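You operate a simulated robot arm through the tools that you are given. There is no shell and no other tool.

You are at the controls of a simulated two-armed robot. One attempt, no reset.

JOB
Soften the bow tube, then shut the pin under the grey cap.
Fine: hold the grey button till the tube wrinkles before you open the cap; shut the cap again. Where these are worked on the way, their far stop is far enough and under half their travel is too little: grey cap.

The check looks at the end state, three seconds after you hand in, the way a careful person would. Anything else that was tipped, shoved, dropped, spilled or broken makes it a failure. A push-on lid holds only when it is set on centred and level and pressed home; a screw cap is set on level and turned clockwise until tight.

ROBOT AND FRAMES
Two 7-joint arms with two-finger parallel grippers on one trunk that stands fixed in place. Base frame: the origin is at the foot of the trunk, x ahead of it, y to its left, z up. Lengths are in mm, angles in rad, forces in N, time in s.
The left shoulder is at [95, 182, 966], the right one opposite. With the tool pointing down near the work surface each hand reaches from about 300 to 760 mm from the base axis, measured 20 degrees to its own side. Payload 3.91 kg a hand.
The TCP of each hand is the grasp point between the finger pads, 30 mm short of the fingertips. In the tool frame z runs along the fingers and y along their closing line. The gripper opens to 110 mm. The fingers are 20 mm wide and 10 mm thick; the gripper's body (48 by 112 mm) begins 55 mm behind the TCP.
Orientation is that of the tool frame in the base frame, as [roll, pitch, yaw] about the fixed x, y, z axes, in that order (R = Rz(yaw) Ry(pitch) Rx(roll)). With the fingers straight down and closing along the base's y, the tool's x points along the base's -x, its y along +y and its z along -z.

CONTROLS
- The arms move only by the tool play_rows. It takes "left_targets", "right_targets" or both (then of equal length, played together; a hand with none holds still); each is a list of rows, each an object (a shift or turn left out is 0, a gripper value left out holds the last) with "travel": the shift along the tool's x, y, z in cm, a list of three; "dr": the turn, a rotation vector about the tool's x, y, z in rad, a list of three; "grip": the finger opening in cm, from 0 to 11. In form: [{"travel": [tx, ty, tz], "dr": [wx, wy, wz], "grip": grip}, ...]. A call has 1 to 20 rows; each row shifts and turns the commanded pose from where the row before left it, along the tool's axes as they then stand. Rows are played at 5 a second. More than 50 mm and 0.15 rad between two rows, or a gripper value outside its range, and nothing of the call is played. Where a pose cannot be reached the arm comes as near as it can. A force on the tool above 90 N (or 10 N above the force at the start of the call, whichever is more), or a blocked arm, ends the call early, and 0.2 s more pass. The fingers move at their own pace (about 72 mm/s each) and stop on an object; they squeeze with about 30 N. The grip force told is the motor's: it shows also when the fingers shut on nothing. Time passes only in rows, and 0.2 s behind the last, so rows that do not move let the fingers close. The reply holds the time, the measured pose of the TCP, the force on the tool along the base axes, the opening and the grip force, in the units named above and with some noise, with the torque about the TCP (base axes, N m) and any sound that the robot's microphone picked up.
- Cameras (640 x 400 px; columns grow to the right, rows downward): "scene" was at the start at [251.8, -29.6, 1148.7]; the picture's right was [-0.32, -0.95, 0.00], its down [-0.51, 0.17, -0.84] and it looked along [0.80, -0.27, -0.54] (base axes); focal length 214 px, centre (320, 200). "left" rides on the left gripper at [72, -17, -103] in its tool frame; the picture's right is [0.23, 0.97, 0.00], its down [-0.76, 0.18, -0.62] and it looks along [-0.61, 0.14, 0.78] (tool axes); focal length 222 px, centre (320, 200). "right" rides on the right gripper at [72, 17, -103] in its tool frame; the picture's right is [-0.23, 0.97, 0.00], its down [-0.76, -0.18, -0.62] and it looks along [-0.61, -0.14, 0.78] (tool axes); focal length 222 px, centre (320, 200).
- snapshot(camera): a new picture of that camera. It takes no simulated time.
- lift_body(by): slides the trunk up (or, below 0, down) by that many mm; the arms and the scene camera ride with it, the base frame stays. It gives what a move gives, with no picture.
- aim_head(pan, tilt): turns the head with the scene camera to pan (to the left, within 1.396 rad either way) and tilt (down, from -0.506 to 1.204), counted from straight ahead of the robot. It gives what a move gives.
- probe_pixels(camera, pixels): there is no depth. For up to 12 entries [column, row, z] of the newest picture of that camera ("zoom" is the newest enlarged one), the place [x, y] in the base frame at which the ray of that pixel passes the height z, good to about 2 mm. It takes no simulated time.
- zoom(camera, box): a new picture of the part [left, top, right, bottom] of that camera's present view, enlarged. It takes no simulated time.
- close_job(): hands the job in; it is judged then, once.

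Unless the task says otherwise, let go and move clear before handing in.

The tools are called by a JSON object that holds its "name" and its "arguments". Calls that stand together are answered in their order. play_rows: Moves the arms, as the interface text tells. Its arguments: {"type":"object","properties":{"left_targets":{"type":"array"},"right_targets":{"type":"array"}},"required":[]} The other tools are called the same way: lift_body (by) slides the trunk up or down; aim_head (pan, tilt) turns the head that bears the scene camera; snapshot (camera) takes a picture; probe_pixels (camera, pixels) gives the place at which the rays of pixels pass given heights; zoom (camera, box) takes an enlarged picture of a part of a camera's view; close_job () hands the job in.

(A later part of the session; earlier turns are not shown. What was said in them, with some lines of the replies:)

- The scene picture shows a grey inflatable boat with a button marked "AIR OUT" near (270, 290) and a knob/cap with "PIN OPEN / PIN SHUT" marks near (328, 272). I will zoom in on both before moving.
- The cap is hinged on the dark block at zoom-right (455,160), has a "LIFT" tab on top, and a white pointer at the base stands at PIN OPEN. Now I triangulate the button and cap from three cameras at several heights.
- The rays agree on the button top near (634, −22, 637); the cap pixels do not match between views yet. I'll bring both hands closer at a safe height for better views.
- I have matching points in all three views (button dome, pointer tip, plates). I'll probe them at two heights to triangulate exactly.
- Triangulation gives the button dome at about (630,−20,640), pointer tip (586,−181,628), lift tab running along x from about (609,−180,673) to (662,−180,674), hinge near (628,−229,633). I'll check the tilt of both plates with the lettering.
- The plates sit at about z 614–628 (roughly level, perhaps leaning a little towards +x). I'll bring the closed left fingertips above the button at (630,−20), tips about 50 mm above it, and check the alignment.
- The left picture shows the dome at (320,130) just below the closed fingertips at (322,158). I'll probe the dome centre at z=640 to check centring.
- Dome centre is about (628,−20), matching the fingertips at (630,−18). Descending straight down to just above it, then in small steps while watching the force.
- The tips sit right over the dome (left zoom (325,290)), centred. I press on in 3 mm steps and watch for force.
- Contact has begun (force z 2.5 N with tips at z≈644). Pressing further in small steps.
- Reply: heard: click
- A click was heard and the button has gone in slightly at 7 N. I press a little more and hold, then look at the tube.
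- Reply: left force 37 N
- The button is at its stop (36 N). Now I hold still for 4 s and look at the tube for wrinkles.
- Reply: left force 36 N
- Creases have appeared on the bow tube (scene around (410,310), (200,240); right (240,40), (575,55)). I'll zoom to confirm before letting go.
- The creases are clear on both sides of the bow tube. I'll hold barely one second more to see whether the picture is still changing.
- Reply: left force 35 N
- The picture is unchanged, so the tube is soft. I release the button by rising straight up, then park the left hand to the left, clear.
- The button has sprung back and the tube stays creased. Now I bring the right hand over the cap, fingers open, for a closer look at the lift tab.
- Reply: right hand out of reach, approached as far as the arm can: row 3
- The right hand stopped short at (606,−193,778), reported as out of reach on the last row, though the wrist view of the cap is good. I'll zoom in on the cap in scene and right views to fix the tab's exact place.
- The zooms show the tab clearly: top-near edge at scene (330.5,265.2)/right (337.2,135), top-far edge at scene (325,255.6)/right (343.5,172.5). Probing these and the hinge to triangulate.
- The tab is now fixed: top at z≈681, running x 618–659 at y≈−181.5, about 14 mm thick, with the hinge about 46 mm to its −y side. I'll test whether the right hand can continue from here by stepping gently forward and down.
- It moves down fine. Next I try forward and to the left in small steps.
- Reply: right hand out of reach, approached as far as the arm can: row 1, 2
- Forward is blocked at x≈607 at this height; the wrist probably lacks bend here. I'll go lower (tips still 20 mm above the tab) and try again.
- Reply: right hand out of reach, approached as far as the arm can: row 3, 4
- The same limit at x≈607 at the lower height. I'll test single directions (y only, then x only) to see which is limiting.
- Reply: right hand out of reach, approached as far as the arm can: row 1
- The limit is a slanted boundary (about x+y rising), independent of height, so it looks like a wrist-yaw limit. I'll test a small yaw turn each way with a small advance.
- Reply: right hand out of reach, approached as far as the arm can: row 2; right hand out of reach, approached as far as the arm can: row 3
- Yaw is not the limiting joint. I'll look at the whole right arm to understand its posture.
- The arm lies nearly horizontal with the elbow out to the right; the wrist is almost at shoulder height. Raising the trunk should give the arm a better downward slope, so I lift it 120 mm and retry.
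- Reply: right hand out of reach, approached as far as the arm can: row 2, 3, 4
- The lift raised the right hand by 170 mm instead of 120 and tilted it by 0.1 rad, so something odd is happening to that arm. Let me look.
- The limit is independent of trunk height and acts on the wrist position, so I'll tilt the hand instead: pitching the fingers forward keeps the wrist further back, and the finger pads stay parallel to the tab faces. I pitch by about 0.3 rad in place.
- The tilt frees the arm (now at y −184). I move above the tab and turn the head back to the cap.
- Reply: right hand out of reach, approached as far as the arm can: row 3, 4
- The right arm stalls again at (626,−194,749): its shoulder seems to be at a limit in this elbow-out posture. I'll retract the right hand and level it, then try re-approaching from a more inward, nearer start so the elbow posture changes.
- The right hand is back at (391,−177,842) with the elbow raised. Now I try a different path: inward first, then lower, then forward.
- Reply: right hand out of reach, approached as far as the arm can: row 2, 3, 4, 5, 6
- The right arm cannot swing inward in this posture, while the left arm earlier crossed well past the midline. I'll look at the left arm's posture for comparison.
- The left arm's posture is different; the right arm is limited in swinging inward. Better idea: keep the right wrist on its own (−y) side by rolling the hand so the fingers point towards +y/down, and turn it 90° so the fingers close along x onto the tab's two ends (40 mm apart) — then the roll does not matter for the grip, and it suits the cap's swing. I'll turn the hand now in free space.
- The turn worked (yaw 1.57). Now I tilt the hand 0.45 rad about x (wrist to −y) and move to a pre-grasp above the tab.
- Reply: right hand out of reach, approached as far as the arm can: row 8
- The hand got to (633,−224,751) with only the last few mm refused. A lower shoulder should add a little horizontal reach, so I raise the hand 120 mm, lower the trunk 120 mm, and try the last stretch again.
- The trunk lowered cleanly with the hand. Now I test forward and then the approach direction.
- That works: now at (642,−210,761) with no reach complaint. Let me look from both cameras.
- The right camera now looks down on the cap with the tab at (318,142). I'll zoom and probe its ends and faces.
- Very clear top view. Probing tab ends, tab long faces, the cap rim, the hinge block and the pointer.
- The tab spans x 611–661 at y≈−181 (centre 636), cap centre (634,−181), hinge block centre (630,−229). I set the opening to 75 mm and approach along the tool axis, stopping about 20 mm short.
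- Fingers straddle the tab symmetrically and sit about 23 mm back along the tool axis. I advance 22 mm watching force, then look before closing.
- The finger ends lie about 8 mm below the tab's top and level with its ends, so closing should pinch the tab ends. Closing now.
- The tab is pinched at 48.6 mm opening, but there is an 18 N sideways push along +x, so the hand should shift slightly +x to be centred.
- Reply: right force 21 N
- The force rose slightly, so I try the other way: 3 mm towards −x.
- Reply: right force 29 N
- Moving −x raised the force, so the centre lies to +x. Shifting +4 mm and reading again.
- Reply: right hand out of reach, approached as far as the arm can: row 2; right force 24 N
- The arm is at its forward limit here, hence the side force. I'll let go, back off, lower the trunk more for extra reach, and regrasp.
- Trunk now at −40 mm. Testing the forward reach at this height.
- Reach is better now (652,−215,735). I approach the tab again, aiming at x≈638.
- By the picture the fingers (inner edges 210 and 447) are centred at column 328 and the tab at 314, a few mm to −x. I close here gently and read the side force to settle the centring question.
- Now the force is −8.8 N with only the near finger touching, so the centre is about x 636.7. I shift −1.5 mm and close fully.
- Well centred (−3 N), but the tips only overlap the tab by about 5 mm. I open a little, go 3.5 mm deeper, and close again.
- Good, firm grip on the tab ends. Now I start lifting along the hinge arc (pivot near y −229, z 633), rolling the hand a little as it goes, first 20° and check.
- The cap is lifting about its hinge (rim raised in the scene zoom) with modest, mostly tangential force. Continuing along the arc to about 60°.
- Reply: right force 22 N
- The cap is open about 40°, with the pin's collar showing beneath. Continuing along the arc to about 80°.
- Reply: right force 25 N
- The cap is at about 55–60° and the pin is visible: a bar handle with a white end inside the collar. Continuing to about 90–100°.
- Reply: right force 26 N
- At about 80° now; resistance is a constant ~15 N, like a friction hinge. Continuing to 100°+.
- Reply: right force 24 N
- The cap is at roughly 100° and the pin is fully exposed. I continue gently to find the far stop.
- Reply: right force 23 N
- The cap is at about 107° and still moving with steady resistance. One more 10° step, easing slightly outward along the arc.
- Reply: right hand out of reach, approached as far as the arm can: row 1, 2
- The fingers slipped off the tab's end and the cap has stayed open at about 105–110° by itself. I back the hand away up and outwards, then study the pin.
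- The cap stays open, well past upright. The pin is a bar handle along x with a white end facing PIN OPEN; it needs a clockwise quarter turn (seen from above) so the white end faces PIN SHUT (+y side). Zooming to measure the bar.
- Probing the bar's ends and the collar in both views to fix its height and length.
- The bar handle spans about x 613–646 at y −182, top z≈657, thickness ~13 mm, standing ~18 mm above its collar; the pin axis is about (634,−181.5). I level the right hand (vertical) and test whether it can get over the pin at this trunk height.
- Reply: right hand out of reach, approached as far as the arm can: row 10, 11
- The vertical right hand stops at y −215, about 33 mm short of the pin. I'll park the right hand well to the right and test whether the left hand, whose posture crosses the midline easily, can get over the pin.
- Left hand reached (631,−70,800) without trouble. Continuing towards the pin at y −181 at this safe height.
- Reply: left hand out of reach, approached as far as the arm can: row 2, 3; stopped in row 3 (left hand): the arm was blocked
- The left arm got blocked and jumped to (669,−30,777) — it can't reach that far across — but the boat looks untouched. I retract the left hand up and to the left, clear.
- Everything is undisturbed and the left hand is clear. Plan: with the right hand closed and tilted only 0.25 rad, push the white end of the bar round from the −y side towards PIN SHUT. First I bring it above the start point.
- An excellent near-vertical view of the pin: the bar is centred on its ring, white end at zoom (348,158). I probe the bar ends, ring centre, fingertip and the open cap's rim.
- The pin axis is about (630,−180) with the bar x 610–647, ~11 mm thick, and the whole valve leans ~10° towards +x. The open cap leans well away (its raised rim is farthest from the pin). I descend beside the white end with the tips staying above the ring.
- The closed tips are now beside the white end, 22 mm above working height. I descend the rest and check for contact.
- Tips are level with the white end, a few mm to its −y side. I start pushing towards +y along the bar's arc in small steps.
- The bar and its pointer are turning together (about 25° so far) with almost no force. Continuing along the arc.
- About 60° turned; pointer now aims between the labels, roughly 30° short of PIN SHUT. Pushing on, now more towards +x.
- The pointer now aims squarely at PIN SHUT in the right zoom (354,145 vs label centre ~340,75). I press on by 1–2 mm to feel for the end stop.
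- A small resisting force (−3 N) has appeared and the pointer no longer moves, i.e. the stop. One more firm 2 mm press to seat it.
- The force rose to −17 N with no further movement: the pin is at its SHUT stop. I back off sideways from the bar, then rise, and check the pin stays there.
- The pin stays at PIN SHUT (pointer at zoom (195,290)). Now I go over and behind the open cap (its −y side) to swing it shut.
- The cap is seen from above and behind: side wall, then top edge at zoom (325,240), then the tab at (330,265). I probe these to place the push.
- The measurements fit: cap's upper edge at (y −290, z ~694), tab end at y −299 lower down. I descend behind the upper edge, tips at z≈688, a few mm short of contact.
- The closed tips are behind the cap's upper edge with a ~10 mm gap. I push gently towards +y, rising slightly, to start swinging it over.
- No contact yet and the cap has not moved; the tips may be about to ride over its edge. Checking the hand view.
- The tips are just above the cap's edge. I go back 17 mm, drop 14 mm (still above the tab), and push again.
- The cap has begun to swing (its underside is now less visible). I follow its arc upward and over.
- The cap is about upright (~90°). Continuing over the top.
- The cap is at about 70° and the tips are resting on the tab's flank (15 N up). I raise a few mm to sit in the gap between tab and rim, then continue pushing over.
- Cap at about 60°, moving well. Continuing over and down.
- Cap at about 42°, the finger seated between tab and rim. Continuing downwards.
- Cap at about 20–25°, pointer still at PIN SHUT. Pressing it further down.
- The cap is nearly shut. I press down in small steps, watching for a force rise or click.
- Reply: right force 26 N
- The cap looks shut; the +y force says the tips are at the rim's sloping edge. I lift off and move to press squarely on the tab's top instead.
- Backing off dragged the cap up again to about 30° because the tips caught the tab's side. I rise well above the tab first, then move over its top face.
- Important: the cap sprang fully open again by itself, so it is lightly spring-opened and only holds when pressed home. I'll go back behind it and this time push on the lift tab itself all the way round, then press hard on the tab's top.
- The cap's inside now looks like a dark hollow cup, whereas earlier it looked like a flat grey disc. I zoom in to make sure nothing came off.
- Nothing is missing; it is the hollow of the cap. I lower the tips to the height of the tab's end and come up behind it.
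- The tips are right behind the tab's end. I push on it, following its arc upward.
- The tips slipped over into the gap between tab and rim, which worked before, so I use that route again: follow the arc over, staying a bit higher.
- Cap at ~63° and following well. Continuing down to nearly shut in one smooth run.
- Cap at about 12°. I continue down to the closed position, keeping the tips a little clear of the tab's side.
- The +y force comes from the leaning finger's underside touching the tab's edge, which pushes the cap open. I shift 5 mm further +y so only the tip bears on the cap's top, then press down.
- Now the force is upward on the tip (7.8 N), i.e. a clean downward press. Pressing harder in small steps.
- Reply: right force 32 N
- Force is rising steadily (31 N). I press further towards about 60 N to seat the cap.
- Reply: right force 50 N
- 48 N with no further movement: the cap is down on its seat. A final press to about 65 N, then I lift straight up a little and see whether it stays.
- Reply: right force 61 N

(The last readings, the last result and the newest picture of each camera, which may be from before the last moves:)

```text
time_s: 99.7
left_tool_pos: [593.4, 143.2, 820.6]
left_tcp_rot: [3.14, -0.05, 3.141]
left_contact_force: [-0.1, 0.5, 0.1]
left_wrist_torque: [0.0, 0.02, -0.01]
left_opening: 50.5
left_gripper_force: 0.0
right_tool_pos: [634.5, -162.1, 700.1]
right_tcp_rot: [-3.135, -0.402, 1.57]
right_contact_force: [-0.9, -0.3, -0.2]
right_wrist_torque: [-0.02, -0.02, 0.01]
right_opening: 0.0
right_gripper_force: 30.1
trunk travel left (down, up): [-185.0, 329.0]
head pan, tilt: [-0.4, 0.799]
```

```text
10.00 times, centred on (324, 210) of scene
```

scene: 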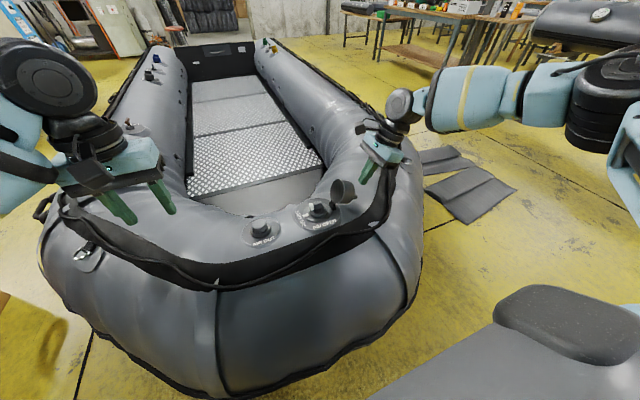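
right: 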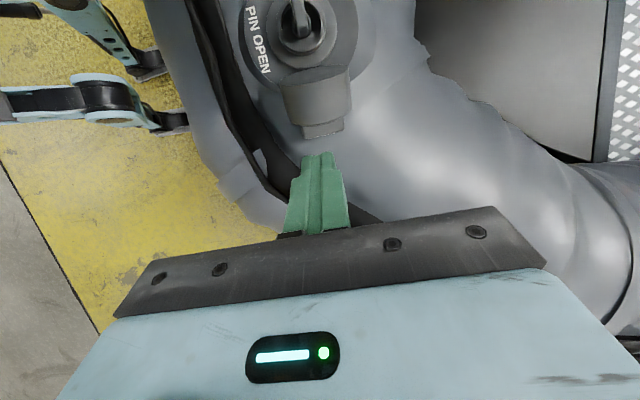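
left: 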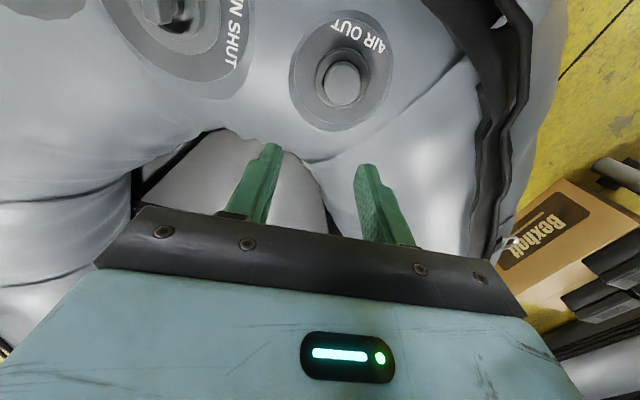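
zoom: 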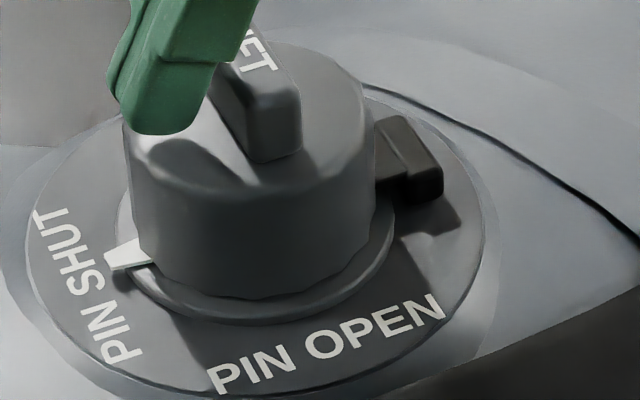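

The tips are lifted clear (shadow gap on the cap's top, zero force) and the cap remains closed. I continue straight up slowly and check.

{"name": "play_rows", "arguments": {"right_targets": [{"travel": [0.25, 0, -0.4]}, {"travel": [0.25, 0, -0.5]}, {"travel": [0.4, 0, -0.9]}, {}]}}

{"name": "zoom", "arguments": {"camera": "scene", "box": [296, 190, 352, 230]}}

```text
time_s: 100.7
left_tool_pos: [594.4, 143.8, 821.1]
left_tcp_rot: [3.137, -0.05, 3.141]
left_contact_force: [0.0, 0.2, -0.9]
left_wrist_torque: [0.02, -0.02, -0.05]
left_opening: 49.8
left_gripper_force: 0.1
right_tool_pos: [636.1, -163.0, 721.6]
right_tcp_rot: [-3.138, -0.404, 1.571]
right_contact_force: [0.1, -0.3, -0.5]
right_wrist_torque: [0.02, -0.01, 0.0]
right_opening: 0.0
right_gripper_force: 30.0
trunk travel left (down, up): [-185.0, 329.0]
head pan, tilt: [-0.4, 0.799]
```

```text
10.00 times, centred on (324, 210) of scene
```

zoom: 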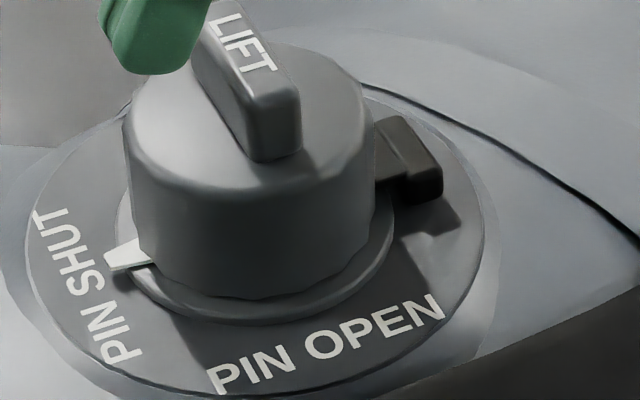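

The cap stays shut with the finger well above it, and the pointer shows PIN SHUT. I withdraw the right hand up and away to the right.

{"name": "play_rows", "arguments": {"right_targets": [{"travel": [0.8, 0, -1.9]}, {"travel": [1.3, 0, -3.0]}, {"travel": [1.3, 0, -3.0]}, {"travel": [1.3, 0, -3.0]}, {"travel": [-2, -1, -2.5]}, {"travel": [-3, -1.5, -2]}, {"travel": [-3, -1.5, -2]}, {"travel": [-3, -1.5, -1.5]}]}}

{"name": "snapshot", "arguments": {"camera": "scene"}}

{"name": "zoom", "arguments": {"camera": "scene", "box": [280, 175, 360, 230]}}

```text
time_s: 102.5
left_tool_pos: [593.6, 144.1, 823.4]
left_tcp_rot: [3.14, -0.049, 3.141]
left_contact_force: [-0.2, 0.8, -0.1]
left_wrist_torque: [0.01, -0.02, 0.01]
left_opening: 50.2
left_gripper_force: 0.1
right_tool_pos: [582.9, -294.3, 872.7]
right_tcp_rot: [-3.139, -0.405, 1.571]
right_contact_force: [-0.8, -0.5, 0.0]
right_wrist_torque: [0.03, -0.01, 0.02]
right_opening: 0.0
right_gripper_force: 29.6
trunk travel left (down, up): [-185.0, 329.0]
head pan, tilt: [-0.4, 0.799]
```

```text
taken
```

scene: 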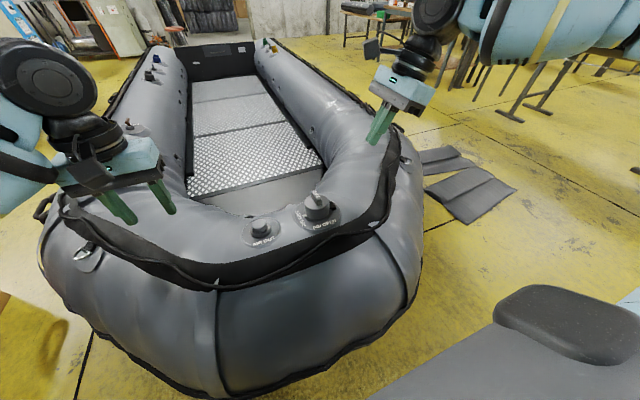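

```text
7.27 times, centred on (320, 202) of scene
```

zoom: 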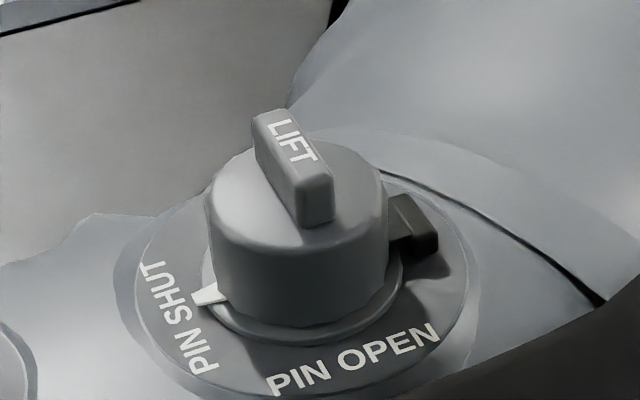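

The cap sits level and shut, pointer at PIN SHUT, creases still on the tube, both hands clear. I let a second pass and check once more that the cap holds and compare the tube.

{"name": "play_rows", "arguments": {"right_targets": [{"travel": [0, 0, -1]}, {"travel": [0, 0, -1]}, {}, {}, {}, {}], "left_targets": [{"travel": [1, 1, -1]}, {"travel": [1, 1, -1]}, {}, {}, {}, {}]}}

{"name": "zoom", "arguments": {"camera": "scene", "box": [220, 160, 420, 300]}}

{"name": "snapshot", "arguments": {"camera": "right"}}

{"name": "snapshot", "arguments": {"camera": "left"}}

```text
time_s: 103.9
left_tool_pos: [574.9, 164.1, 841.7]
left_tcp_rot: [3.139, -0.049, 3.141]
left_contact_force: [-0.4, -0.2, -0.1]
left_wrist_torque: [-0.01, -0.03, -0.01]
left_opening: 50.1
left_gripper_force: 0.1
right_tool_pos: [581.8, -302.6, 889.1]
right_tcp_rot: [-3.14, -0.403, 1.57]
right_contact_force: [-0.3, 0.1, 0.9]
right_wrist_torque: [-0.03, -0.01, 0.0]
right_opening: 0.1
right_gripper_force: 30.0
trunk travel left (down, up): [-185.0, 329.0]
head pan, tilt: [-0.4, 0.799]
```

```text
2.86 times, centred on (320, 230) of scene
```

zoom: 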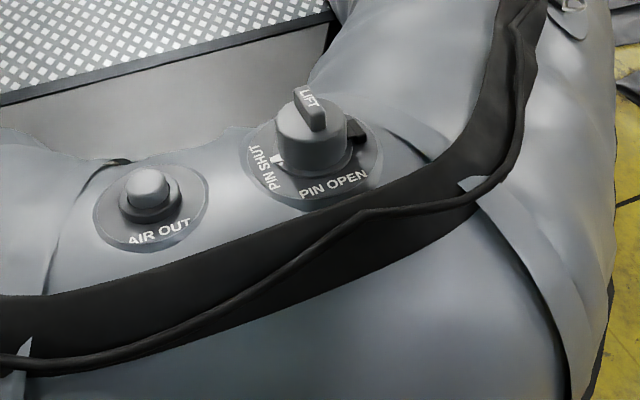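

```text
taken
```

right: 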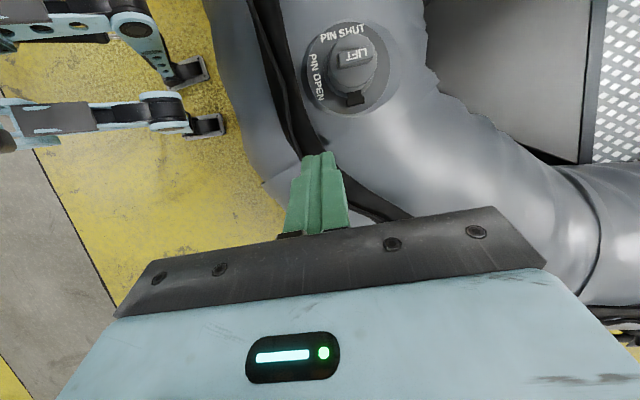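

```text
taken
```

left: 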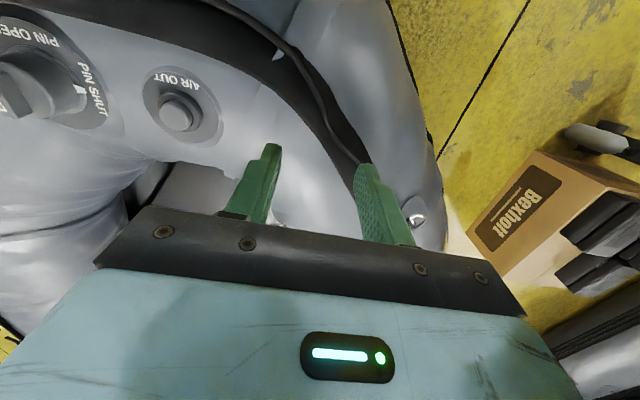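

The last pictures show the cap shut and level (scene zoom (312,130)) with the pointer at PIN SHUT. The AIR OUT button is released, the bow tube is creased, and both hands are clear with nothing else disturbed. I'm handing the job in.

{"name": "close_job", "arguments": {}}

```text
The job is handed in.
```

The bow tube is softened, the pin is turned to PIN SHUT, and the grey cap is closed again. I have handed the job in, but the result of the check has not come back yet.

- **Tube:** I held the grey AIR OUT button down for about six seconds. Creases showed on both sides of the bow after about five, and the button sprang back when released. This was done before I opened the cap.
- **Cap opening:** I swung it to about 110–115 degrees, where it stayed open by itself. I took that as its far stop but did not confirm it.
- **Pin:** I pushed the bar a quarter turn clockwise to its stop, where pressing with 17 N no longer moved it. The pointer sits at the middle of the PIN SHUT label.
- **Cap closing:** My first attempt did not hold and the cap sprang back open. On the second I pressed it down with about 59 N. I heard no click, but it stayed shut and level for about five seconds after I let go.

At one point the left arm was blocked and jumped about 55 mm in open space. No contact force showed afterwards, and the boat looked undisturbed in the pictures. Both hands were clear of the boat when I handed in.
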